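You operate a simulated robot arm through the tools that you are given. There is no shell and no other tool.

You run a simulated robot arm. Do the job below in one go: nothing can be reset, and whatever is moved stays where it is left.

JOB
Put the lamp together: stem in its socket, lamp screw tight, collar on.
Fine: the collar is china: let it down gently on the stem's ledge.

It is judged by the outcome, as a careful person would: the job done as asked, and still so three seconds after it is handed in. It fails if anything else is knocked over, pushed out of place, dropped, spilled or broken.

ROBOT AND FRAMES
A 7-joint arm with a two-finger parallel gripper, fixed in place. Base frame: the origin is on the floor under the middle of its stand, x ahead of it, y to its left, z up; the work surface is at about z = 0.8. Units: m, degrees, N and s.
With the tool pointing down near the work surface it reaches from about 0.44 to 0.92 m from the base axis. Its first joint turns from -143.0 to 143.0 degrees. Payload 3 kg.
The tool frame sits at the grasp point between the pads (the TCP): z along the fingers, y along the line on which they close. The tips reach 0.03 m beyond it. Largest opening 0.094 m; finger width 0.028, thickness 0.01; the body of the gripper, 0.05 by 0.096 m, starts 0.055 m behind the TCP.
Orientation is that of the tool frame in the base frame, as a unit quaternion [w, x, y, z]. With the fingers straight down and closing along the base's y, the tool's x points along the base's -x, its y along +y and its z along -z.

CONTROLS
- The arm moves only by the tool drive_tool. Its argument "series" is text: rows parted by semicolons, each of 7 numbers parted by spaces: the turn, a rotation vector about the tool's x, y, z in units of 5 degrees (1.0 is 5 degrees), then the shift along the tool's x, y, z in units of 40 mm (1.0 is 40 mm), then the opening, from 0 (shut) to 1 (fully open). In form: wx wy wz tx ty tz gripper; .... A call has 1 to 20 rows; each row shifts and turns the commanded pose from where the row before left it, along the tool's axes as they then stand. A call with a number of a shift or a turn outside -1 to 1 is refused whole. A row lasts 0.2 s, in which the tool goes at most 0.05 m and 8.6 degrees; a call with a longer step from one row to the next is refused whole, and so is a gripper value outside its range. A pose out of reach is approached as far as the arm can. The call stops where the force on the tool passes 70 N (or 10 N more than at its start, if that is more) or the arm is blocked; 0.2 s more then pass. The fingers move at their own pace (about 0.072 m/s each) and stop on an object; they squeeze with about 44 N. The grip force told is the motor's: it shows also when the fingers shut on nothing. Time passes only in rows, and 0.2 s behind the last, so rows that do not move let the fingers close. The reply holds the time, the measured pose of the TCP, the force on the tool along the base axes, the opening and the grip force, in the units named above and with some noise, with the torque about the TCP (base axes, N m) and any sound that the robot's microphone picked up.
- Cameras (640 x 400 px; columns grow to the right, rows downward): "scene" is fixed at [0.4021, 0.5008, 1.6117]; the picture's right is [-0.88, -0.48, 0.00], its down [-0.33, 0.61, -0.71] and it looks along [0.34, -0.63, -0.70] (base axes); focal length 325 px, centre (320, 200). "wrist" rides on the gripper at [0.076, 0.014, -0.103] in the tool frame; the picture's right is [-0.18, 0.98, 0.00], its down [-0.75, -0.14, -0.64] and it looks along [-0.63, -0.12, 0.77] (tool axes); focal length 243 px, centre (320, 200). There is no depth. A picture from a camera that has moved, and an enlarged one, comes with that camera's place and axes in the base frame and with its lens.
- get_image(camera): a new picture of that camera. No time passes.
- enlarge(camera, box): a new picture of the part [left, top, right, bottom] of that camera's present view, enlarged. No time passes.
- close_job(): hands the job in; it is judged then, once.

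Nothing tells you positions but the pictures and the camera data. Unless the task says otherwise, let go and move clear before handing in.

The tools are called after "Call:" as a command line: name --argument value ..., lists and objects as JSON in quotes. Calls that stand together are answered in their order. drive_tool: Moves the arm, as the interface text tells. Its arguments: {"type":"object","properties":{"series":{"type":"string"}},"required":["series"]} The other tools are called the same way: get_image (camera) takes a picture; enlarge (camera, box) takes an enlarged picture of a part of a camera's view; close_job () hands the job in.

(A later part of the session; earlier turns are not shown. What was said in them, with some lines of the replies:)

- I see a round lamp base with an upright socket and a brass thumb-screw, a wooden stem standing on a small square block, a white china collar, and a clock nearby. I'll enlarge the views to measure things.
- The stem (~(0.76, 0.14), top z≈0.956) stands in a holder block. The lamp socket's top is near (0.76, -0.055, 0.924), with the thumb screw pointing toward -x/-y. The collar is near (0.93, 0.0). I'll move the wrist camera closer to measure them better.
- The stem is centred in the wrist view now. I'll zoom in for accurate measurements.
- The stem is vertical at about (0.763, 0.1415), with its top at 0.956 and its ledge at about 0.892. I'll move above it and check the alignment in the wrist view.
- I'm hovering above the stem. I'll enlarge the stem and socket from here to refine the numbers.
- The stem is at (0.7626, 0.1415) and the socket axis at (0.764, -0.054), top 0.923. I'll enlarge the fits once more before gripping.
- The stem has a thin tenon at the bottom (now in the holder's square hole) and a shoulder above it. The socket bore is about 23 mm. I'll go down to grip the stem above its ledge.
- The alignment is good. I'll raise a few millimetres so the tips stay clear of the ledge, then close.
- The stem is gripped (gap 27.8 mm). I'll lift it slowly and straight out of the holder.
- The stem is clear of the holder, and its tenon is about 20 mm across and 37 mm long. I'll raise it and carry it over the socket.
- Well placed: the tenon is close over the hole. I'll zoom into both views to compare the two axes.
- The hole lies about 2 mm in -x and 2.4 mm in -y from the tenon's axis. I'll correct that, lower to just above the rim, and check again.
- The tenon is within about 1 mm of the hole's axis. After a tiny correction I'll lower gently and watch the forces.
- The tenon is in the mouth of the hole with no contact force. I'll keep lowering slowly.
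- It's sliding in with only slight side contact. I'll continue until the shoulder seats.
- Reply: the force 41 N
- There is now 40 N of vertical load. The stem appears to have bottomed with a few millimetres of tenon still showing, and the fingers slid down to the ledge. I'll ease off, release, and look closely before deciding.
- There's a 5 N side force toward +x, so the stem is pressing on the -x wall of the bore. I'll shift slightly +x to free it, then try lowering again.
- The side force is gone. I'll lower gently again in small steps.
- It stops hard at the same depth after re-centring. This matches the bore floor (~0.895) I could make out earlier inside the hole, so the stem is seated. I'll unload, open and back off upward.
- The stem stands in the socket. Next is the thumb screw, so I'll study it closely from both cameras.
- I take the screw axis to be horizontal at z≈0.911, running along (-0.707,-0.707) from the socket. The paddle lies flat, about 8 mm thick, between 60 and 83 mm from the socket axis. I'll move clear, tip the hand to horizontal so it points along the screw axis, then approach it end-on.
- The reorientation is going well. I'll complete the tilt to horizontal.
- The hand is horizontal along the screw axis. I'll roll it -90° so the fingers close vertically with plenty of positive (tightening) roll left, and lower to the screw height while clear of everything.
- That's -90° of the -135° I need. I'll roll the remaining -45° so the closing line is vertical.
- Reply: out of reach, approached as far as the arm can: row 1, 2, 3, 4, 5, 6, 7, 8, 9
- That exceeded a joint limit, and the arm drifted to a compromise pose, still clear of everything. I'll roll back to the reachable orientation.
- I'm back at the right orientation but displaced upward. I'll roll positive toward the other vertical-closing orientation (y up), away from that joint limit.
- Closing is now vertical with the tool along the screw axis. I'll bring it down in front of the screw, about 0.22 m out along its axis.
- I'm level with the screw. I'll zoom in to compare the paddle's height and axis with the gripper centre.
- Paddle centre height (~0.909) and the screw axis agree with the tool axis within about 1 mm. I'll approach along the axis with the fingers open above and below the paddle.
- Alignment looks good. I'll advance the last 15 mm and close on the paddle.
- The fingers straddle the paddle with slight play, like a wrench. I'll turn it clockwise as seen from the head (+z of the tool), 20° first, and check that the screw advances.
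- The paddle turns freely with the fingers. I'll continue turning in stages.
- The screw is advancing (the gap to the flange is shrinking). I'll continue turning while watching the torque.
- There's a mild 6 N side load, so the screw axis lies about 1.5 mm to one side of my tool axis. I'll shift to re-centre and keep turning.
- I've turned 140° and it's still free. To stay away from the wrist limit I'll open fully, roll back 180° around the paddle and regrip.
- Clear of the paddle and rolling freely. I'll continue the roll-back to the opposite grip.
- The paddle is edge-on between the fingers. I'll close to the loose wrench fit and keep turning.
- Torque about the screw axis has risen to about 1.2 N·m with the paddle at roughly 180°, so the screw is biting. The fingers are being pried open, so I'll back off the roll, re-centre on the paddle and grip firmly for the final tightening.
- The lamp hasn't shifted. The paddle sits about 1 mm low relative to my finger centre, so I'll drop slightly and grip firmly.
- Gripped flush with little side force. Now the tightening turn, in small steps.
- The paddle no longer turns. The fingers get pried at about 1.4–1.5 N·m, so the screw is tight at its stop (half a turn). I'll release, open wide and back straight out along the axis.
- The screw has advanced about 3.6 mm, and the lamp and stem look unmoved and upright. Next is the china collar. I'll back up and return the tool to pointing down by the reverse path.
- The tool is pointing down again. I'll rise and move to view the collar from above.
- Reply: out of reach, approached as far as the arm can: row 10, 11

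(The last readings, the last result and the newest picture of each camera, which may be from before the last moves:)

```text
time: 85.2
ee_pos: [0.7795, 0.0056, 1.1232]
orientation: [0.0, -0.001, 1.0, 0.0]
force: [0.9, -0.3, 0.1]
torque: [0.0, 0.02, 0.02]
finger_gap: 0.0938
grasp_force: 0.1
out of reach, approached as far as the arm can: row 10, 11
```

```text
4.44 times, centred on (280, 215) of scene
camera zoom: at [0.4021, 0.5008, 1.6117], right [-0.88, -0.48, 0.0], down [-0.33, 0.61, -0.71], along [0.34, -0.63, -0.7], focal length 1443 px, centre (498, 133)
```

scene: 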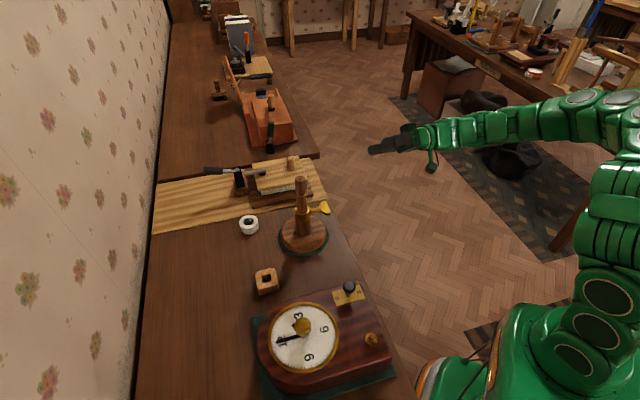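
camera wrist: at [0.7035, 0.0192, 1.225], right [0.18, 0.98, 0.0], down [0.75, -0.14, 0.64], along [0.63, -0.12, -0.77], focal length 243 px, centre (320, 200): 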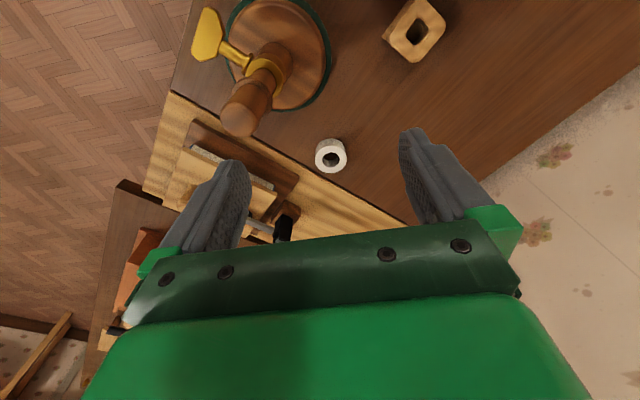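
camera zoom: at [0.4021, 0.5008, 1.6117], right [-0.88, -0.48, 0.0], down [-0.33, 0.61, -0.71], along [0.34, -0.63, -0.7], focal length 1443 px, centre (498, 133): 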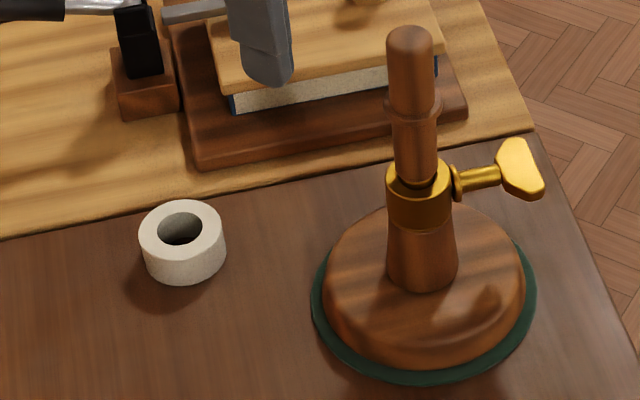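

Call:
enlarge --camera "wrist" --box '[290, 120, 370, 190]'

Call:
enlarge --camera "scene" --box '[230, 205, 270, 240]'

```text
5.71 times, centred on (330, 155) of wrist
camera zoom: at [0.7035, 0.0192, 1.225], right [0.18, 0.98, 0.0], down [0.75, -0.14, 0.64], along [0.63, -0.12, -0.77], focal length 1386 px, centre (263, 457)
```

zoom: 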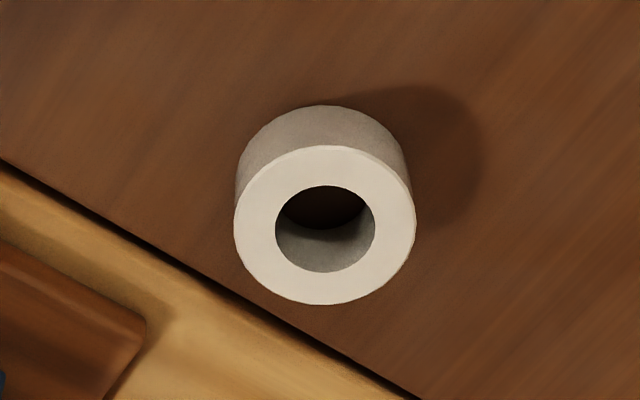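

```text
11.43 times, centred on (250, 222) of scene
camera zoom: at [0.4021, 0.5008, 1.6117], right [-0.88, -0.48, 0.0], down [-0.33, 0.61, -0.71], along [0.34, -0.63, -0.7], focal length 3711 px, centre (1120, -57)
```

zoom: 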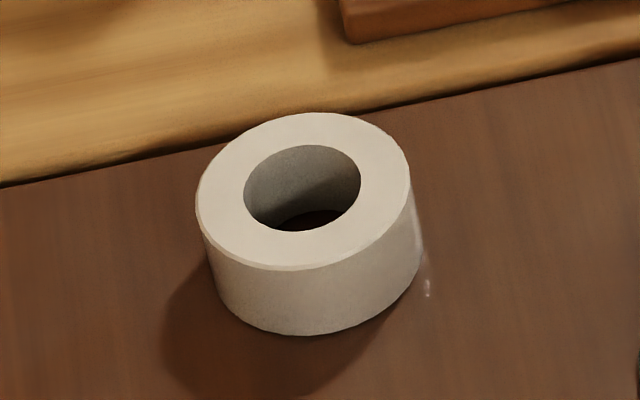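

The collar is at about (0.935, -0.0025), 60 mm OD, about 32 mm bore, top z≈0.829. That's just past the straight-down reach, so I'll tilt the tool about 20° outward (about the closing axis). I'll route around the lamp on the +y side.

Call:
drive_tool --series "0 0 0 0 0.93 0 0.8; 0 0 0 0 0.93 0 0.8; 0 -1 0 0 0 0 0.8; 0 -1 0 0 0 0 0.8; 0 -1 0 0 0 0 0.8; 0 -1 0 0 0 0 0.8; 0 0 0 0.296 0 0.813 0.8; 0 0 0 0.296 0 0.813 0.8; 0 0 0 0.296 0 0.813 0.8; 0 0 0 0.296 0 0.813 0.8; 0 0 0 0.296 0 0.813 0.8; 0 0 0 0 0 0 0.8"

Call:
get_image --camera "wrist"

Call:
get_image --camera "scene"

```text
time: 87.8
ee_pos: [0.7797, 0.0801, 0.9454]
orientation: [0.174, -0.001, 0.985, 0.0]
force: [0.7, -0.4, -1.0]
torque: [0.0, -0.02, 0.02]
finger_gap: 0.0752
grasp_force: 0.1
```

```text
taken
camera wrist: at [0.6736, 0.094, 1.0164], right [0.17, 0.98, 0.06], down [0.49, -0.14, 0.86], along [0.86, -0.12, -0.5], focal length 243 px, centre (320, 200)
```

wrist: 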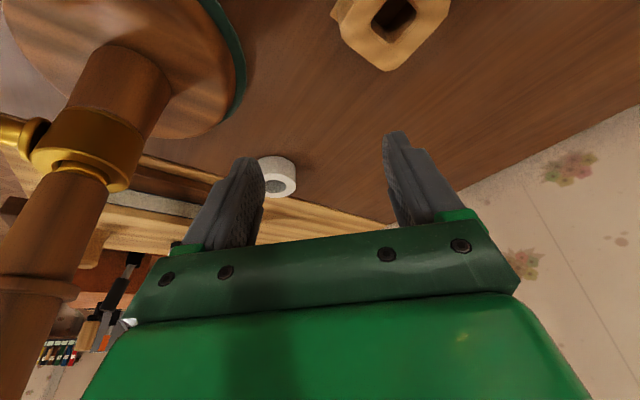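

```text
taken
```

scene: 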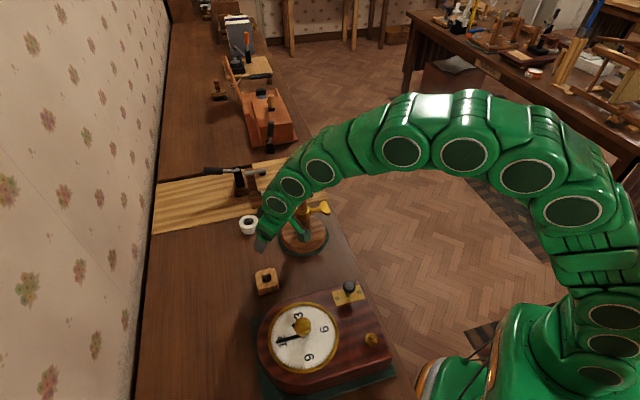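

Call:
drive_tool --series "0 0 0 -0.783 0 0.285 0.8; 0 0 0 -0.783 0 0.285 0.8; 0 0 0 -0.783 0 0.285 0.8; 0 0 0 0 -0.7 0 0.8; 0 0 0 0 -0.7 0 0.8; 0 0 0 0 -0.66 0 0.8; 0 0 0 0 0 0 0.8; 0 0 0 0 0 0 0.8"

Call:
get_image --camera "wrist"

Call:
enlarge --camera "scene" --box '[210, 170, 310, 250]'

```text
time: 89.6
ee_pos: [0.8776, -0.002, 0.9474]
orientation: [0.174, -0.001, 0.985, 0.0]
force: [0.5, 0.2, 0.0]
torque: [0.02, 0.02, 0.0]
finger_gap: 0.0752
grasp_force: 0.1
```

```text
taken
camera wrist: at [0.772, 0.0113, 1.0185], right [0.17, 0.98, 0.06], down [0.49, -0.14, 0.86], along [0.85, -0.12, -0.51], focal length 243 px, centre (320, 200)
```

wrist: 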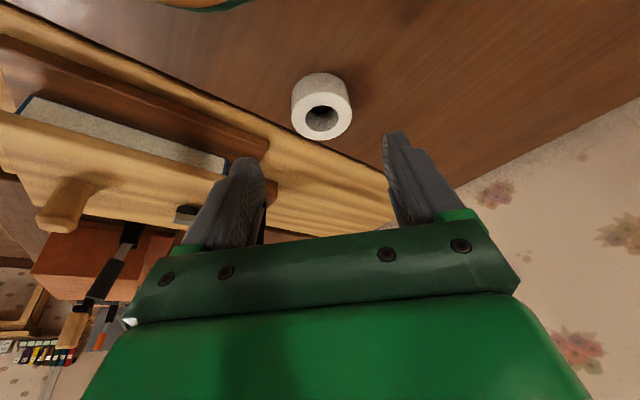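

```text
5.00 times, centred on (260, 210) of scene
camera zoom: at [0.4021, 0.5008, 1.6117], right [-0.88, -0.48, 0.0], down [-0.33, 0.61, -0.71], along [0.34, -0.63, -0.7], focal length 1624 px, centre (620, 150)
```

zoom: 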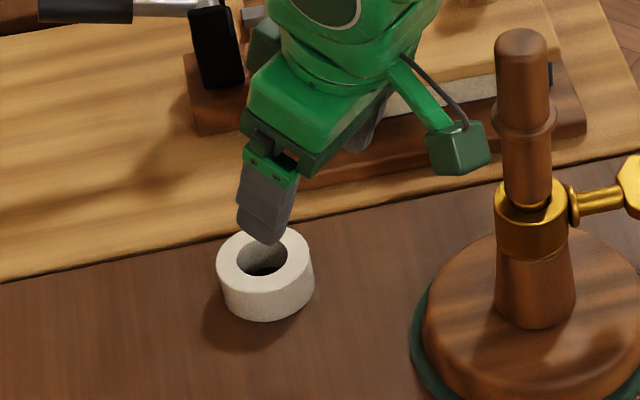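

Call:
enlarge --camera "wrist" --box '[270, 60, 370, 150]'

```text
4.44 times, centred on (320, 105) of wrist
camera zoom: at [0.772, 0.0113, 1.0185], right [0.17, 0.98, 0.06], down [0.49, -0.14, 0.86], along [0.85, -0.12, -0.51], focal length 1078 px, centre (320, 622)
```

zoom: 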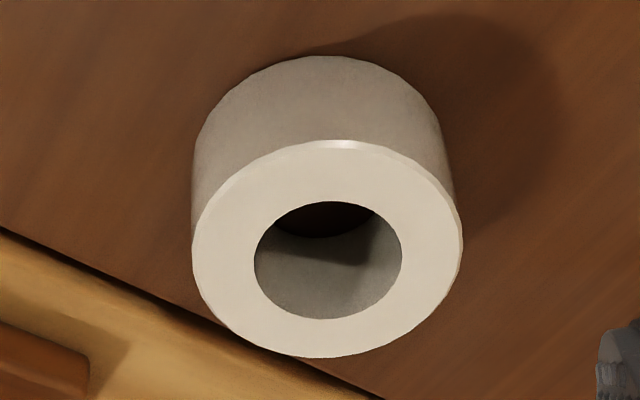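

The collar is centred near (0.937, -0.0035). I'll move above it with the tips just over its rim and check that the reach is fine.

Call:
drive_tool --series "0 0 0 -0.2 -0.008 0.717 0.8; 0 0 0 -0.2 -0.008 0.717 0.8; 0 0 0 -0.2 -0.008 0.717 0.8; 0 0 0 0 0 0 0.8; 0 0 0 0 0 0 0.8"

Call:
get_image --camera "wrist"

Call:
enlarge --camera "scene" --box '[220, 190, 290, 245]'

```text
time: 90.8
ee_pos: [0.9316, -0.0029, 0.8754]
orientation: [0.174, 0.0, 0.985, -0.001]
force: [-0.1, 0.3, 0.4]
torque: [-0.02, -0.01, 0.02]
finger_gap: 0.075
grasp_force: 0.1
```

```text
taken
camera wrist: at [0.8244, 0.0106, 0.9452], right [0.17, 0.98, 0.06], down [0.49, -0.14, 0.86], along [0.86, -0.12, -0.5], focal length 243 px, centre (320, 200)
```

wrist: 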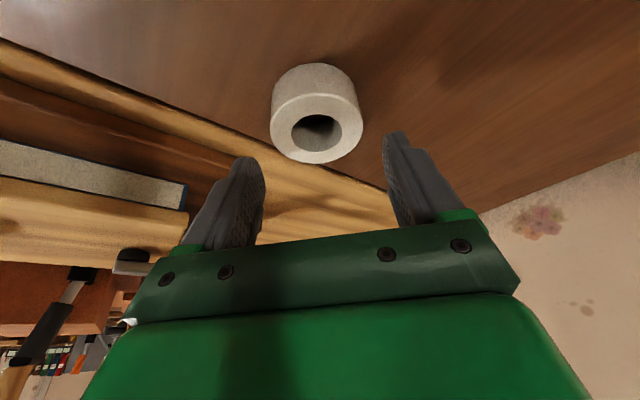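

```text
7.27 times, centred on (255, 218) of scene
camera zoom: at [0.4021, 0.5008, 1.6117], right [-0.88, -0.48, 0.0], down [-0.33, 0.61, -0.71], along [0.34, -0.63, -0.7], focal length 2362 px, centre (793, 73)
```

zoom: 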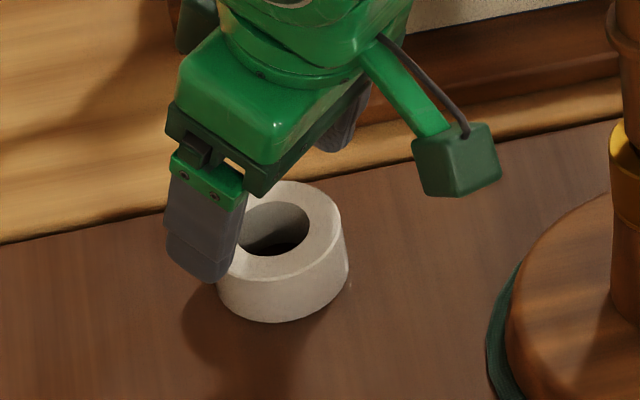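

Call:
enlarge --camera "wrist" --box '[230, 50, 410, 180]'

```text
3.08 times, centred on (320, 115) of wrist
camera zoom: at [0.8244, 0.0106, 0.9452], right [0.17, 0.98, 0.06], down [0.49, -0.14, 0.86], along [0.86, -0.12, -0.5], focal length 746 px, centre (320, 462)
```

zoom: 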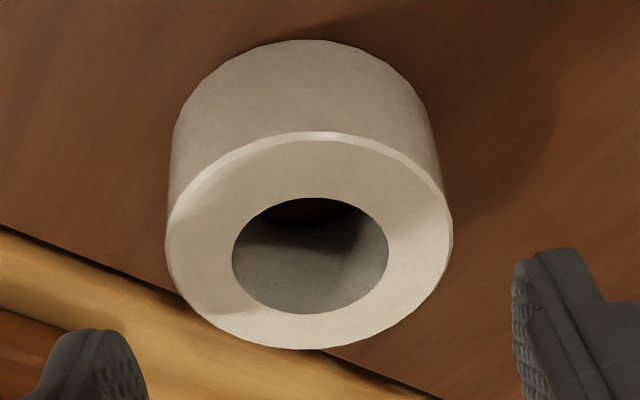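

Aligned within half a millimetre in y. I'll lower vertically so the fingers straddle the collar.

Call:
drive_tool --series "0 0 0 0.107 0 0.294 0.8; 0 0 0 0.107 0 0.294 0.8; 0 0 0 0.107 0 0.294 0.8; 0 0 0 0 0 0 0.8; 0 0 0 0 0 0 0.8"

Call:
enlarge --camera "wrist" --box '[220, 60, 420, 230]'

Call:
enlarge --camera "scene" --box '[220, 190, 290, 245]'

```text
time: 92.0
ee_pos: [0.9304, -0.0034, 0.8384]
orientation: [0.174, 0.0, 0.985, 0.0]
force: [0.0, 0.0, 0.5]
torque: [-0.04, 0.0, -0.02]
finger_gap: 0.075
grasp_force: 0.1
```

```text
2.35 times, centred on (320, 145) of wrist
camera zoom: at [0.8239, 0.0105, 0.9081], right [0.17, 0.98, 0.06], down [0.49, -0.14, 0.86], along [0.86, -0.12, -0.5], focal length 571 px, centre (320, 329)
```

zoom: 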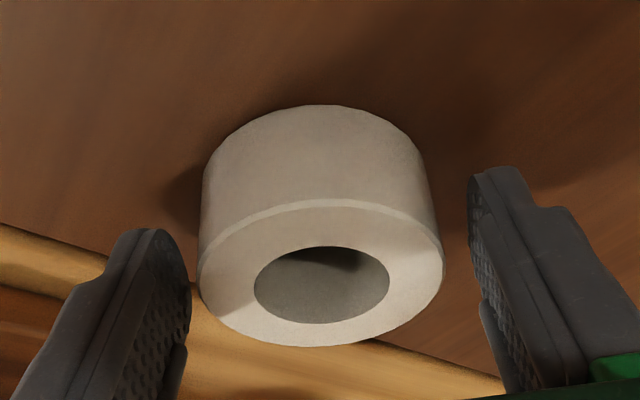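

```text
7.27 times, centred on (255, 218) of scene
camera zoom: at [0.4021, 0.5008, 1.6117], right [-0.88, -0.48, 0.0], down [-0.33, 0.61, -0.71], along [0.34, -0.63, -0.7], focal length 2362 px, centre (793, 73)
```

zoom: 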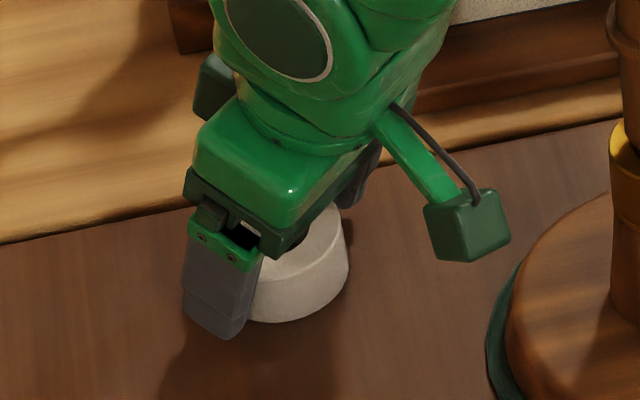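

Nicely straddled with no contact. I'll close gradually on the china.

Call:
drive_tool --series "0 0 0 0 0 0 0.72; 0 0 0 0 0 0 0.67; 0 0 0 0 0 0 0.63; 0 0 0 0 0 0 0.6; 0 0 0 0 0 0 0.56; 0 0 0 0 0 0 0.56"

```text
time: 93.4
ee_pos: [0.9306, -0.0029, 0.8376]
orientation: [0.173, 0.0, 0.985, 0.0]
force: [0.2, 0.1, 1.9]
torque: [0.0, 0.01, 0.01]
finger_gap: 0.0586
grasp_force: 44.2
```

The collar is gripped (gap 58.6 mm). I'll lift it slowly and straight up.

Call:
drive_tool --series "0 0 0 -0.0428 0 -0.1175 0.56; 0 0 0 -0.0428 0 -0.1175 0.56; 0 0 0 -0.0855 0 -0.235 0.56; 0 0 0 -0.0855 0 -0.235 0.56; 0 0 0 -0.0855 0 -0.235 0.56; 0 0 0 0 0 0 0.56"

Call:
enlarge --camera "wrist" --box '[220, 60, 420, 230]'

Call:
enlarge --camera "scene" --box '[220, 180, 290, 245]'

```text
time: 94.8
ee_pos: [0.9294, -0.0032, 0.8787]
orientation: [0.174, 0.001, 0.985, 0.0]
force: [0.2, 0.4, -0.9]
torque: [-0.01, 0.03, 0.01]
finger_gap: 0.0589
grasp_force: 43.5
```

```text
2.35 times, centred on (320, 145) of wrist
camera zoom: at [0.8232, 0.0111, 0.9479], right [0.17, 0.98, 0.06], down [0.49, -0.14, 0.86], along [0.85, -0.12, -0.5], focal length 571 px, centre (320, 329)
```

zoom: 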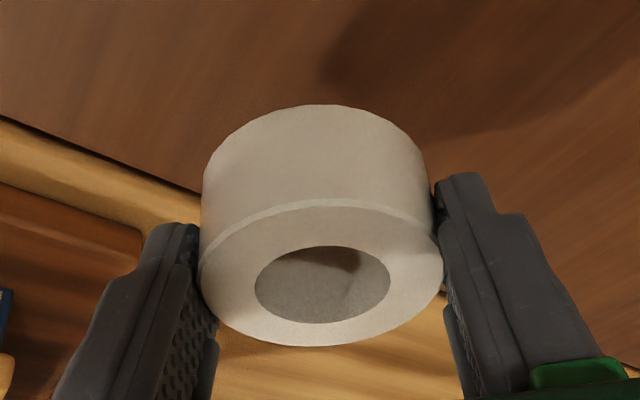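

```text
6.15 times, centred on (255, 212) of scene
camera zoom: at [0.4021, 0.5008, 1.6117], right [-0.88, -0.48, 0.0], down [-0.33, 0.61, -0.71], along [0.34, -0.63, -0.7], focal length 1998 px, centre (720, 123)
```

zoom: 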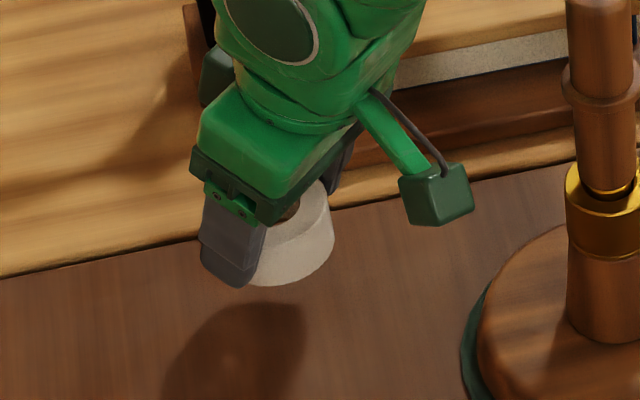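

The collar is lifted and level. I'll swing it to the +y side, draw back and raise it above the stem top, clear of the lamp.

Call:
drive_tool --series "0 0 0 0 0.5 0 0.56; 0 0 0 0 0.7 0 0.56; 0 0 0 0 0.55 0 0.56; 0 0 0 0.5 0 -0.18 0.56; 0 0 0 0.75 0 -0.273 0.56; 0 0 0 0.75 0 -0.273 0.56; 0 0 0 0.65 0 -0.237 0.56; 0 0 0 0.4 0 -0.146 0.56; 0 0 0 -0.18 0 -0.5 0.56; 0 0 0 -0.282 0 -0.776 0.56; 0 0 0 -0.282 0 -0.776 0.56; 0 0 0 -0.282 0 -0.776 0.56; 0 0 0 -0.282 0 -0.776 0.56; 0 0 0 -0.282 0 -0.776 0.56; 0 0 0 -0.282 0 -0.776 0.56; 0 0 0 -0.1 0 -0.27 0.56; 0 0 0 0 0 0 0.56"

Call:
get_image --camera "wrist"

Call:
get_image --camera "scene"

```text
time: 98.4
ee_pos: [0.8006, 0.0674, 1.1095]
orientation: [0.173, -0.001, 0.985, 0.0]
force: [-0.3, -0.3, -0.6]
torque: [-0.01, 0.0, -0.01]
finger_gap: 0.0586
grasp_force: 43.8
```

```text
taken
camera wrist: at [0.6944, 0.0823, 1.1796], right [0.17, 0.98, 0.06], down [0.49, -0.14, 0.86], along [0.86, -0.12, -0.5], focal length 243 px, centre (320, 200)
```

wrist: 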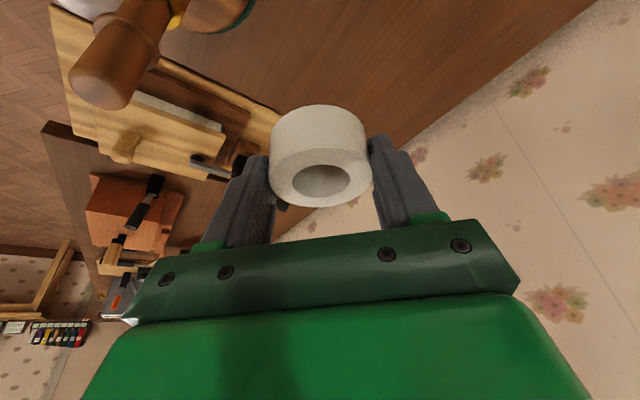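

```text
taken
```

scene: 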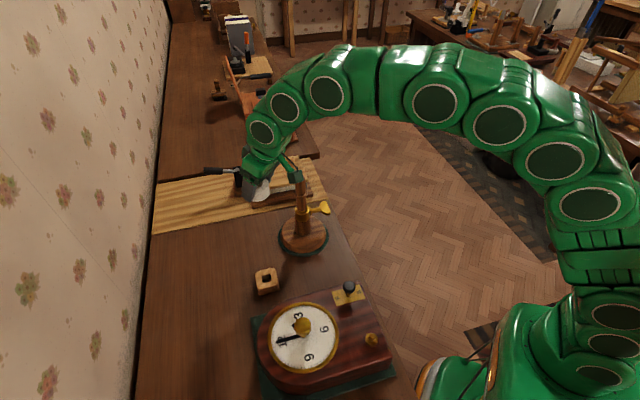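

Call:
drive_tool --series "0 0 0 0.15 -0.45 -0.055 0.56; 0 0 0 0.25 -0.75 -0.091 0.56; 0 0 0 0.25 -0.75 -0.091 0.56; 0 0 0 0.25 -0.75 -0.091 0.56; 0 0 0 0.134 -0.385 -0.048 0.56; 0 0 0 0 0 0 0.56; 0 0 0 0 0 0 0.56"

Call:
enlarge --camera "wrist" --box '[220, 40, 420, 220]'

Call:
enlarge --camera "scene" --box '[260, 150, 340, 230]'

```text
time: 100.0
ee_pos: [0.7571, -0.0551, 1.1076]
orientation: [0.173, 0.0, 0.985, 0.0]
force: [-0.2, -0.8, -0.5]
torque: [0.02, 0.05, -0.01]
finger_gap: 0.0589
grasp_force: 44.4
```

```text
2.22 times, centred on (320, 130) of wrist
camera zoom: at [0.6505, -0.0421, 1.1788], right [0.17, 0.98, 0.06], down [0.49, -0.14, 0.86], along [0.86, -0.12, -0.5], focal length 539 px, centre (320, 356)
```

zoom: 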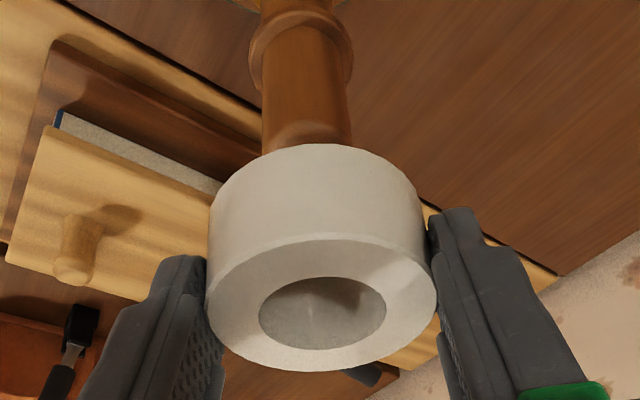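

```text
5.00 times, centred on (300, 190) of scene
camera zoom: at [0.4021, 0.5008, 1.6117], right [-0.88, -0.48, 0.0], down [-0.33, 0.61, -0.71], along [0.34, -0.63, -0.7], focal length 1624 px, centre (420, 250)
```

zoom: 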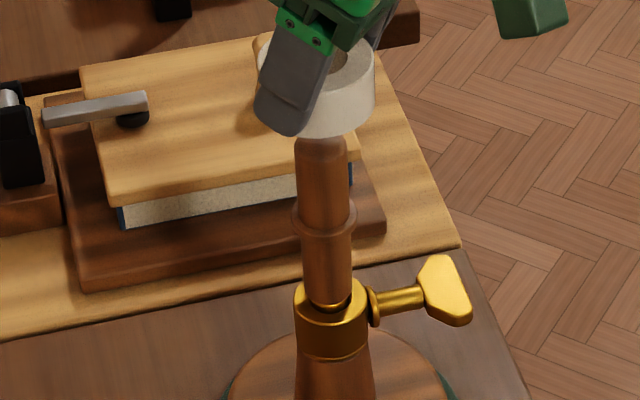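

The collar is over the stem. I'll zoom in to check coaxiality before lowering.

Call:
enlarge --camera "scene" --box '[285, 150, 325, 190]'

Call:
enlarge --camera "wrist" --box '[270, 40, 370, 200]'

```text
10.00 times, centred on (305, 170) of scene
camera zoom: at [0.4021, 0.5008, 1.6117], right [-0.88, -0.48, 0.0], down [-0.33, 0.61, -0.71], along [0.34, -0.63, -0.7], focal length 3247 px, centre (470, 500)
```

zoom: 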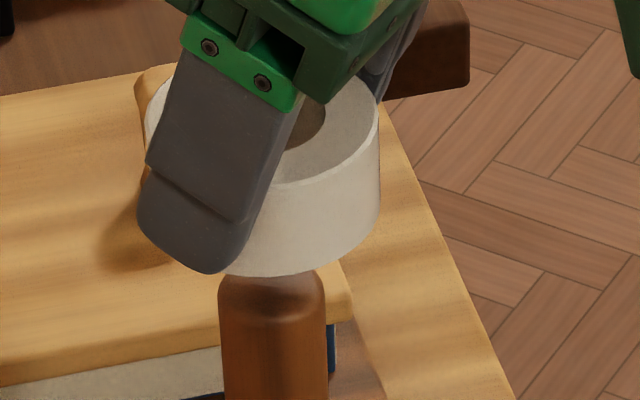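

```text
2.50 times, centred on (320, 120) of wrist
camera zoom: at [0.6505, -0.0421, 1.1788], right [0.17, 0.98, 0.06], down [0.49, -0.14, 0.86], along [0.86, -0.12, -0.5], focal length 606 px, centre (320, 400)
```

zoom: 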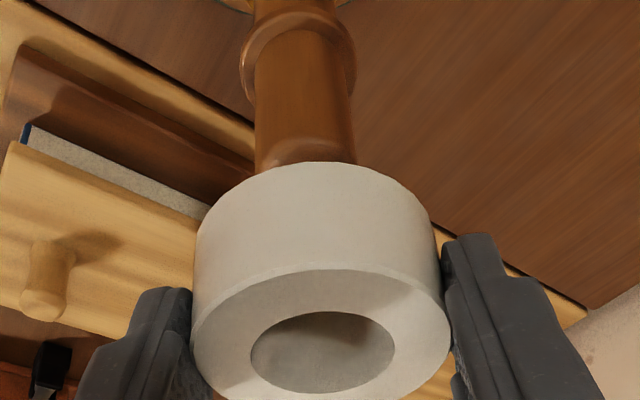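

The collar is coaxial with the stem within about 0.5 mm (2.3 mm clearance). I'll lower straight down over the stem's tip and watch for contact.

Call:
drive_tool --series "0 0 0 0.0855 0 0.235 0.56; 0 0 0 0.0855 0 0.235 0.56; 0 0 0 0.0855 0 0.235 0.56; 0 0 0 0.0855 0 0.235 0.56; 0 0 0 0 0 0 0.56; 0 0 0 0 0 0 0.56"

Call:
enlarge --camera "wrist" --box '[270, 40, 370, 200]'

Call:
enlarge --camera "scene" --box '[285, 150, 325, 190]'

```text
time: 101.4
ee_pos: [0.7566, -0.0557, 1.0688]
orientation: [0.174, -0.001, 0.985, 0.0]
force: [-0.3, 0.0, -0.5]
torque: [0.0, 0.0, 0.0]
finger_gap: 0.0586
grasp_force: 44.0
```

```text
2.50 times, centred on (320, 120) of wrist
camera zoom: at [0.6506, -0.0418, 1.1385], right [0.17, 0.98, 0.06], down [0.49, -0.14, 0.86], along [0.86, -0.12, -0.5], focal length 606 px, centre (320, 400)
```

zoom: 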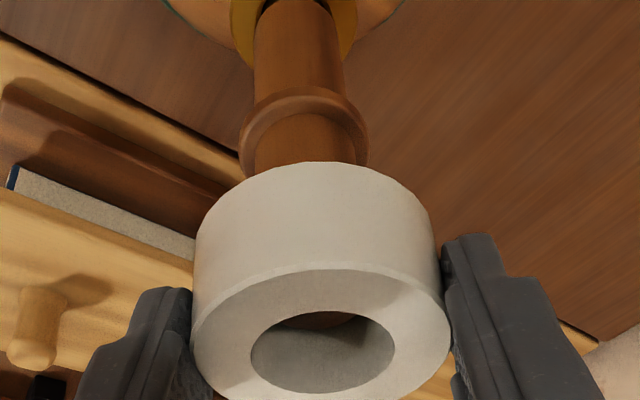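

```text
10.00 times, centred on (305, 170) of scene
camera zoom: at [0.4021, 0.5008, 1.6117], right [-0.88, -0.48, 0.0], down [-0.33, 0.61, -0.71], along [0.34, -0.63, -0.7], focal length 3247 px, centre (470, 500)
```

zoom: 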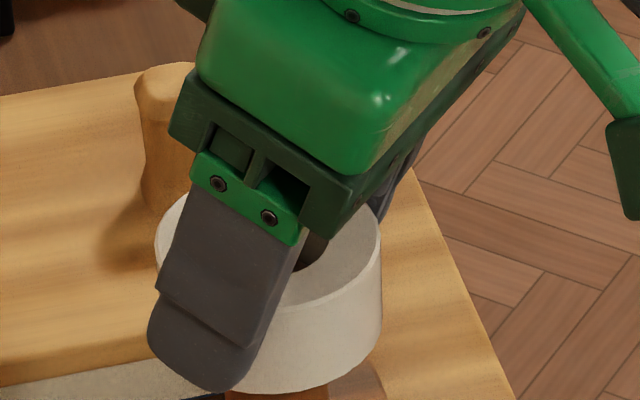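

The stem tip has entered the bore without contact. I'll continue down slowly.

Call:
drive_tool --series "0 0 0 0.0428 0 0.1175 0.56; 0 0 0 0.0428 0 0.1175 0.56; 0 0 0 0.0428 0 0.1175 0.56; 0 0 0 0.0428 0 0.1175 0.56; 0 0 0 0 0 0 0.56"

Call:
enlarge --camera "wrist" --box '[270, 40, 370, 200]'

Call:
enlarge --camera "scene" --box '[285, 165, 325, 205]'

```text
time: 102.6
ee_pos: [0.7559, -0.0556, 1.0479]
orientation: [0.173, 0.0, 0.985, 0.0]
force: [-0.8, -0.3, -1.2]
torque: [-0.03, -0.03, 0.0]
finger_gap: 0.0589
grasp_force: 44.2
```

```text
2.50 times, centred on (320, 120) of wrist
camera zoom: at [0.6499, -0.0421, 1.1188], right [0.17, 0.98, 0.06], down [0.49, -0.14, 0.86], along [0.86, -0.12, -0.5], focal length 606 px, centre (320, 400)
```

zoom: 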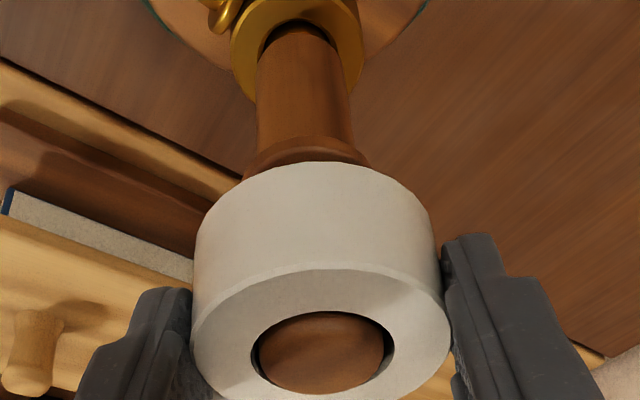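

```text
10.00 times, centred on (305, 185) of scene
camera zoom: at [0.4021, 0.5008, 1.6117], right [-0.88, -0.48, 0.0], down [-0.33, 0.61, -0.71], along [0.34, -0.63, -0.7], focal length 3247 px, centre (470, 350)
```

zoom: 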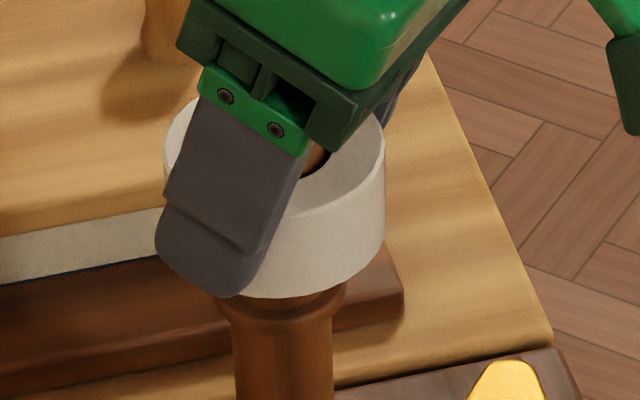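

The stem fits centrally in the bore, with the ledge just below. I'll make the final approach in small steps.

Call:
drive_tool --series "0 0 0 0.0171 0 0.047 0.56; 0 0 0 0.0171 0 0.047 0.56; 0 0 0 0.0171 0 0.047 0.56; 0 0 0 0 0 0 0.56"

Call:
enlarge --camera "scene" --box '[290, 185, 322, 205]'

Call:
enlarge --camera "wrist" --box '[270, 60, 370, 200]'

```text
time: 103.6
ee_pos: [0.7559, -0.0569, 1.0419]
orientation: [0.174, 0.0, 0.985, -0.001]
force: [-0.6, 0.1, -1.9]
torque: [0.0, -0.01, 0.04]
finger_gap: 0.0587
grasp_force: 44.2
```

```text
16.00 times, centred on (306, 195) of scene
camera zoom: at [0.4021, 0.5008, 1.6117], right [-0.88, -0.48, 0.0], down [-0.33, 0.61, -0.71], along [0.34, -0.63, -0.7], focal length 5195 px, centre (544, 280)
```

zoom: 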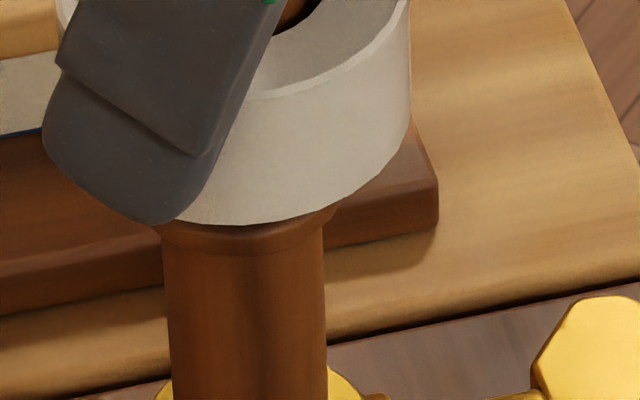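

```text
2.86 times, centred on (320, 130) of wrist
camera zoom: at [0.6498, -0.0419, 1.1127], right [0.17, 0.98, 0.06], down [0.49, -0.14, 0.86], along [0.85, -0.12, -0.51], focal length 693 px, centre (320, 400)
```

zoom: 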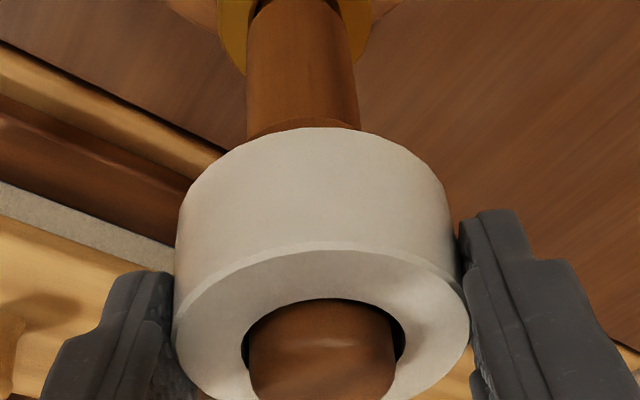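

Call:
drive_tool --series "0 0 0 0.0086 0 0.0235 0.56; 0 0 0 0.0086 0 0.0235 0.56; 0 0 0 0.0086 0 0.0235 0.56; 0 0 0 0 0 0 0.56"

```text
time: 104.6
ee_pos: [0.7556, -0.0565, 1.0386]
orientation: [0.174, 0.0, 0.985, 0.0]
force: [0.6, -0.2, -1.5]
torque: [0.0, 0.03, -0.04]
finger_gap: 0.0587
grasp_force: 44.4
```

Call:
drive_tool --series "0 0 0 0.0086 0 0.0235 0.56; 0 0 0 0.0086 0 0.0235 0.56; 0 0 0 0 0 0 0.56"

```text
time: 105.4
ee_pos: [0.7557, -0.0561, 1.0369]
orientation: [0.174, 0.0, 0.985, 0.0]
force: [-0.8, -0.6, 0.1]
torque: [0.04, 0.05, 0.01]
finger_gap: 0.0585
grasp_force: 44.0
```

No contact yet. I'll continue in the plainest small steps.

Call:
drive_tool --series "0 0 0 0.0086 0 0.0235 0.56; 0 0 0 0.0086 0 0.0235 0.56; 0 0 0 0 0 0 0.56"

Call:
enlarge --camera "scene" --box '[290, 185, 322, 205]'

```text
time: 106.2
ee_pos: [0.7561, -0.0561, 1.0357]
orientation: [0.174, 0.0, 0.985, 0.0]
force: [-1.6, -0.9, -0.8]
torque: [-0.01, -0.02, 0.04]
finger_gap: 0.0584
grasp_force: 44.1
```

```text
16.00 times, centred on (306, 195) of scene
camera zoom: at [0.4021, 0.5008, 1.6117], right [-0.88, -0.48, 0.0], down [-0.33, 0.61, -0.71], along [0.34, -0.63, -0.7], focal length 5195 px, centre (544, 280)
```

zoom: 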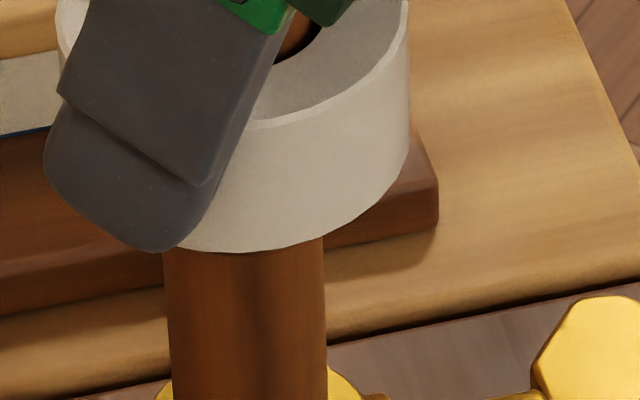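

Call:
drive_tool --series "0 0 0 0.0086 0 0.0235 0.56; 0 0 0 0.0086 0 0.0235 0.56; 0 0 0 0 0 0 0.56"

```text
time: 107.0
ee_pos: [0.7567, -0.0555, 1.0334]
orientation: [0.174, 0.0, 0.985, 0.0]
force: [0.3, -0.2, -0.5]
torque: [-0.01, -0.02, -0.01]
finger_gap: 0.0587
grasp_force: 43.9
```

Call:
drive_tool --series "0 0 0 0.0086 0 0.0235 0.56; 0 0 0 0.0086 0 0.0235 0.56; 0 0 0 0 0 0 0.56"

```text
time: 107.8
ee_pos: [0.7563, -0.056, 1.0318]
orientation: [0.174, 0.0, 0.985, 0.0]
force: [0.0, 0.7, -0.6]
torque: [-0.03, -0.02, -0.01]
finger_gap: 0.0584
grasp_force: 43.9
```

Call:
drive_tool --series "0 0 0 0.0086 0 0.0235 0.56; 0 0 0 0 0 0 0.56"

Call:
enlarge --camera "wrist" --box '[270, 60, 370, 200]'

```text
time: 108.4
ee_pos: [0.7562, -0.0567, 1.0307]
orientation: [0.173, 0.0, 0.985, -0.001]
force: [-0.2, 0.0, -2.0]
torque: [-0.01, 0.04, 0.01]
finger_gap: 0.0591
grasp_force: 44.2
```

```text
2.86 times, centred on (320, 130) of wrist
camera zoom: at [0.6502, -0.0423, 1.1013], right [0.17, 0.98, 0.06], down [0.49, -0.14, 0.86], along [0.85, -0.12, -0.51], focal length 693 px, centre (320, 400)
```

zoom: 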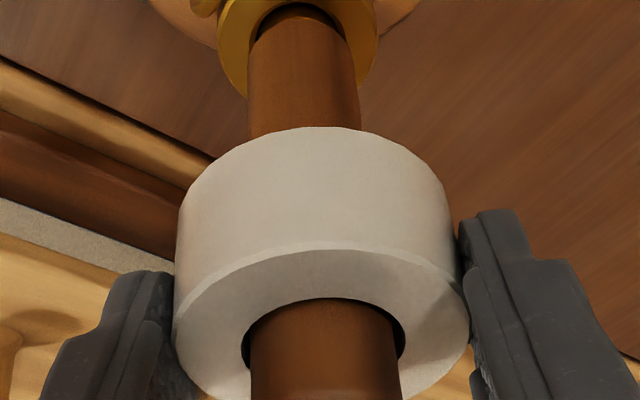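

Call:
drive_tool --series "0 0 0 0.0086 0 0.0235 0.56; 0 0 0 0 0 0 0.56"

```text
time: 109.0
ee_pos: [0.7563, -0.0567, 1.0289]
orientation: [0.173, 0.0, 0.985, 0.0]
force: [0.4, 0.0, 0.0]
torque: [-0.01, -0.03, 0.01]
finger_gap: 0.0588
grasp_force: 43.7
```

Call:
drive_tool --series "0 0 0 0.0086 0 0.0235 0.56; 0 0 0 0 0 0 0.56"

```text
time: 109.6
ee_pos: [0.7577, -0.0563, 1.0297]
orientation: [0.174, 0.0, 0.985, 0.0]
force: [0.4, -0.6, 2.2]
torque: [-0.02, 0.03, -0.03]
finger_gap: 0.0588
grasp_force: 43.7
```

There's a hint of contact (2 N). I'll hold and read again.

Call:
drive_tool --series "0 0 0 0 0 0 0.56; 0 0 0 0 0 0 0.56"

Call:
enlarge --camera "scene" --box '[290, 185, 322, 205]'

```text
time: 110.2
ee_pos: [0.7572, -0.0558, 1.0291]
orientation: [0.174, 0.0, 0.985, -0.001]
force: [-0.8, -0.6, 3.4]
torque: [-0.04, 0.0, -0.03]
finger_gap: 0.0587
grasp_force: 43.8
```

```text
16.00 times, centred on (306, 195) of scene
camera zoom: at [0.4021, 0.5008, 1.6117], right [-0.88, -0.48, 0.0], down [-0.33, 0.61, -0.71], along [0.34, -0.63, -0.7], focal length 5195 px, centre (544, 280)
```

zoom: 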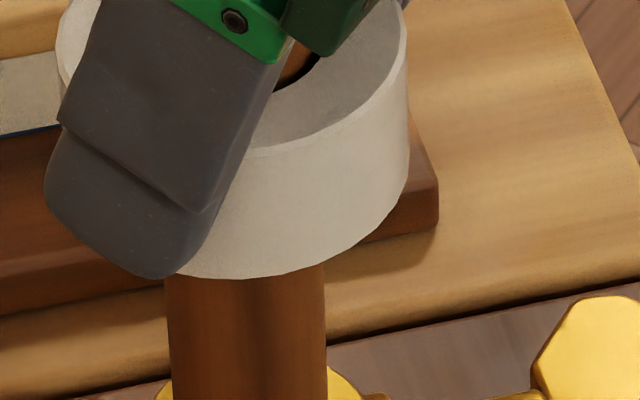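

Call:
drive_tool --series "0 0 0 0.0034 0 0.0094 0.56; 0 0 0 0 0 0 0.56; 0 0 0 0 0 0 0.56"

```text
time: 111.0
ee_pos: [0.7571, -0.0567, 1.0293]
orientation: [0.174, -0.001, 0.985, 0.0]
force: [0.1, 0.7, 8.1]
torque: [0.11, -0.07, 0.03]
finger_gap: 0.0586
grasp_force: 43.9
```

The collar rests on the ledge (8 N, balanced). I'll unload slightly and open the fingers gently.

Call:
drive_tool --series "0 0 0 -0.0034 0 -0.0094 0.56; 0 0 0 0 0 0 0.56; 0 0 0 0 0 0 0.6; 0 0 0 0 0 0 0.63; 0 0 0 0 0 0 0.66; 0 0 0 0 0 0 0.7; 0 0 0 0 0 0 0.75; 0 0 0 0 0 0 0.8; 0 0 0 0 0 0 0.8"

Call:
enlarge --camera "wrist" --box '[240, 60, 400, 200]'

Call:
enlarge --camera "scene" --box '[280, 165, 330, 205]'

```text
time: 113.0
ee_pos: [0.7588, -0.0567, 1.0288]
orientation: [0.173, 0.0, 0.985, 0.0]
force: [-0.4, -0.3, -0.3]
torque: [0.01, 0.01, -0.02]
finger_gap: 0.0751
grasp_force: 0.1
```

```text
2.86 times, centred on (320, 130) of wrist
camera zoom: at [0.6505, -0.0423, 1.0997], right [0.17, 0.98, 0.06], down [0.49, -0.14, 0.86], along [0.85, -0.12, -0.51], focal length 693 px, centre (320, 400)
```

zoom: 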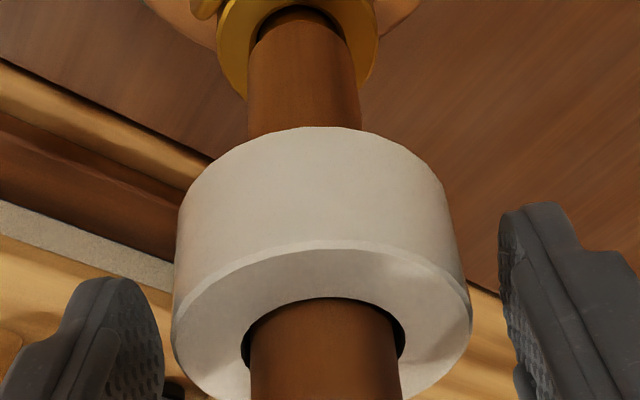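

```text
10.00 times, centred on (305, 185) of scene
camera zoom: at [0.4021, 0.5008, 1.6117], right [-0.88, -0.48, 0.0], down [-0.33, 0.61, -0.71], along [0.34, -0.63, -0.7], focal length 3247 px, centre (470, 350)
```

zoom: 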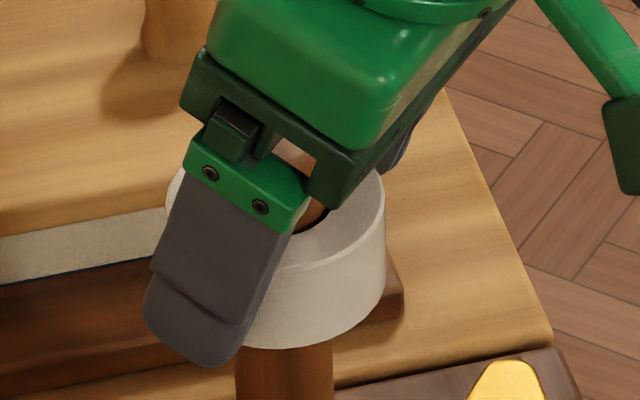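

The collar stays seated on the ledge. I'll withdraw straight up.

Call:
drive_tool --series "0 0 0 -0.0855 0 -0.235 0.8; 0 0 0 -0.171 0 -0.47 0.8; 0 0 0 -0.2565 0 -0.705 0.8; 0 0 0 -0.2565 0 -0.705 0.8; 0 0 0 -0.2565 0 -0.705 0.8; 0 0 0 0 0 0 0.8"

Call:
get_image --camera "wrist"

Call:
enlarge --camera "scene" --box '[260, 160, 350, 255]'

```text
time: 114.4
ee_pos: [0.7578, -0.0566, 1.1491]
orientation: [0.173, 0.0, 0.985, 0.001]
force: [0.8, 0.3, -0.6]
torque: [0.02, 0.0, 0.01]
finger_gap: 0.0754
grasp_force: 0.2
```

```text
taken
camera wrist: at [0.6512, -0.0421, 1.22], right [0.17, 0.98, 0.06], down [0.49, -0.14, 0.86], along [0.86, -0.12, -0.5], focal length 243 px, centre (320, 200)
```

wrist: 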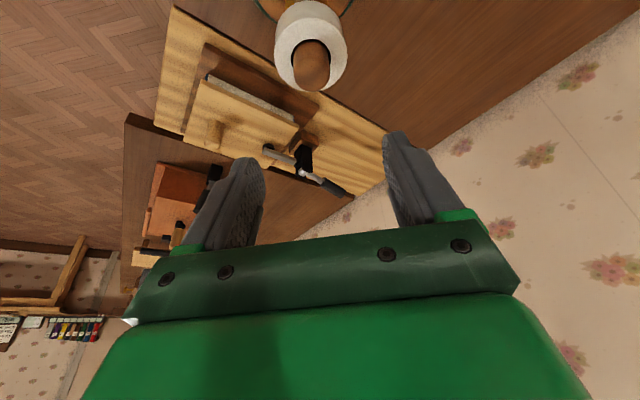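

```text
4.21 times, centred on (305, 208) of scene
camera zoom: at [0.4021, 0.5008, 1.6117], right [-0.88, -0.48, 0.0], down [-0.33, 0.61, -0.71], along [0.34, -0.63, -0.7], focal length 1367 px, centre (383, 168)
```

zoom: 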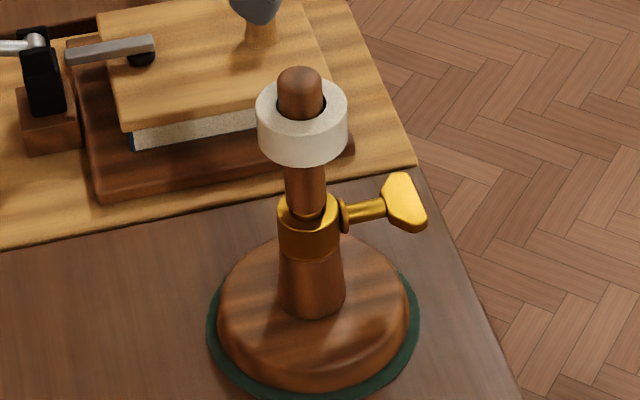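

The lamp looks assembled. I'll inspect the joint, screw and collar closely before handing in.

Call:
enlarge --camera "scene" --box '[290, 195, 330, 222]'

Call:
enlarge --camera "scene" --box '[285, 168, 325, 205]'

Call:
get_image --camera "scene"

```text
14.81 times, centred on (310, 208) of scene
camera zoom: at [0.4021, 0.5008, 1.6117], right [-0.88, -0.48, 0.0], down [-0.33, 0.61, -0.71], along [0.34, -0.63, -0.7], focal length 4810 px, centre (468, 74)
```

zoom: 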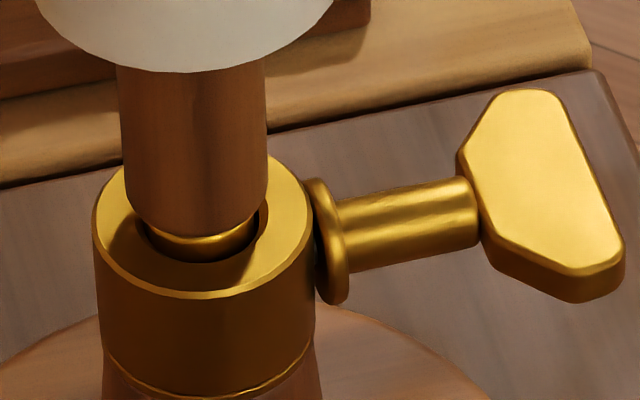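

```text
10.81 times, centred on (305, 186) of scene
camera zoom: at [0.4021, 0.5008, 1.6117], right [-0.88, -0.48, 0.0], down [-0.33, 0.61, -0.71], along [0.34, -0.63, -0.7], focal length 3510 px, centre (482, 346)
```

zoom: 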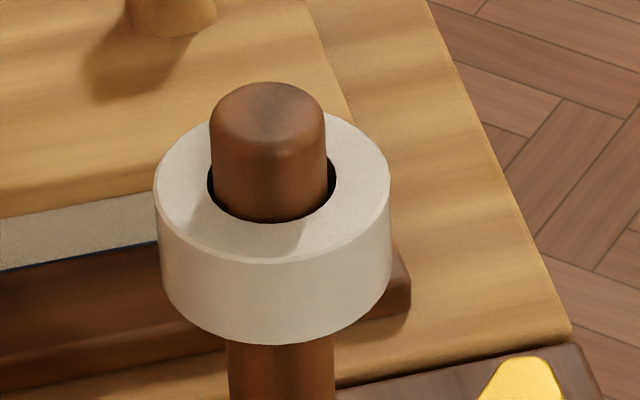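

```text
taken
```

scene: 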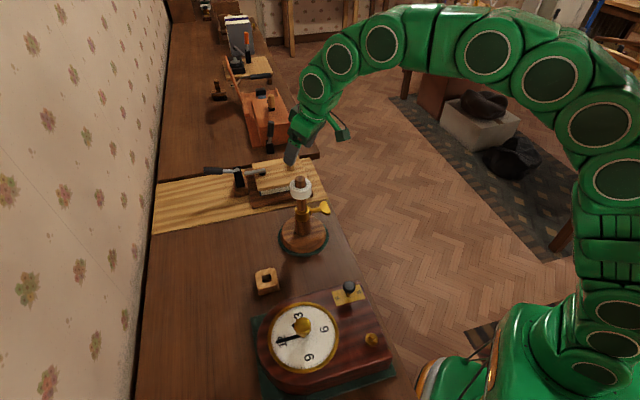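

Everything reads well: the stem is bottomed in the bore, the screw is tight with its flange at the ring, the collar sits level on the ledge, and nothing else has moved. I'll draw the arm clear and take a last look.

Call:
drive_tool --series "0 0 0 -0.1 0 -0.3 0.8; 0 0 0 0.6 0 -0.3 0.8; 0 0 0 0.7 0 -0.257 0.8; 0 0 0 0.7 0 -0.257 0.8; 0 0 0 0.7 0 -0.257 0.8; 0 0 0 0.4 0 -0.15 0.8; 0 0 0 0 0 0 0.8; 0 0 0 0 0 0 0.8; 0 0 0 0 0 0 0.8; 0 0 0 0 0 0 0.8"

Call:
enlarge --camera "scene" --box '[260, 160, 350, 255]'

Call:
enlarge --camera "wrist" --box '[200, 0, 440, 160]'

```text
time: 116.6
ee_pos: [0.6227, -0.0566, 1.165]
orientation: [0.174, 0.0, 0.985, -0.001]
force: [0.3, 0.1, 0.7]
torque: [0.01, 0.0, 0.0]
finger_gap: 0.0751
grasp_force: 0.0
```

```text
4.21 times, centred on (305, 208) of scene
camera zoom: at [0.4021, 0.5008, 1.6117], right [-0.88, -0.48, 0.0], down [-0.33, 0.61, -0.71], along [0.34, -0.63, -0.7], focal length 1367 px, centre (383, 168)
```

zoom: 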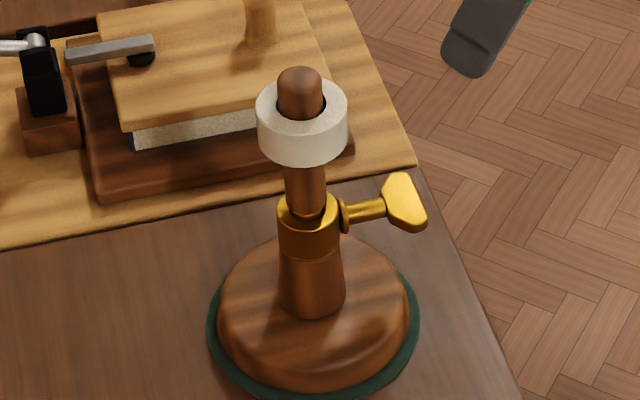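

```text
2.50 times, centred on (320, 80) of wrist
camera zoom: at [0.5163, -0.0425, 1.2356], right [0.17, 0.98, 0.06], down [0.49, -0.14, 0.86], along [0.85, -0.12, -0.5], focal length 606 px, centre (320, 500)
```

zoom: 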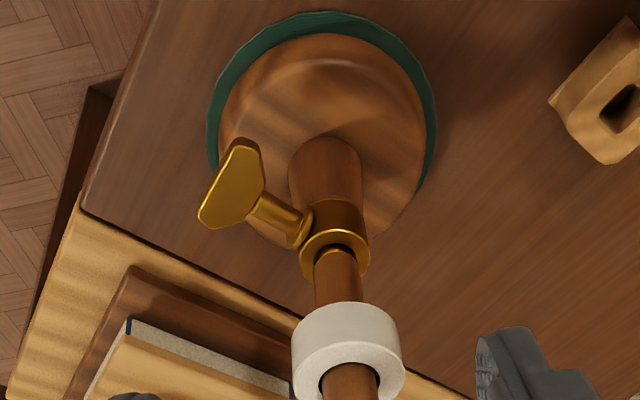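

The lamp stands upright and assembled: stem in its socket, screw tight, china collar resting level on the ledge. The arm is clear and nothing else has moved, so I'm handing the job in.

Call:
close_job

```text
The job is handed in.
```

The lamp is together and handed in. The stem is in its socket, the screw is tight, and the china collar sits level on the stem's ledge. In the last pictures the lamp stood upright and nothing else had moved. I don't have the judging result.

- **Stem:** it went in until it met a hard stop, at the same depth on two tries. About 7 mm of the thin lower end still shows above the socket. I took the stop to be the bottom of the hole, from a faint edge I could see inside it and from the stem's length.
- **Screw:** I turned it about half a turn, until it would turn no further. It was holding against about 1.4 N·m, roughly the most the gripper can apply.
- **Collar:** I lowered it about 1 mm at a time. It touched the ledge at 2–3 N, I pressed to about 8 N to be sure it was seated, then eased off and opened the fingers slowly.

While tipping the hand level for the screw, I hit the arm's wrist limit once. The arm drifted up and away, in clear space, and touched nothing.
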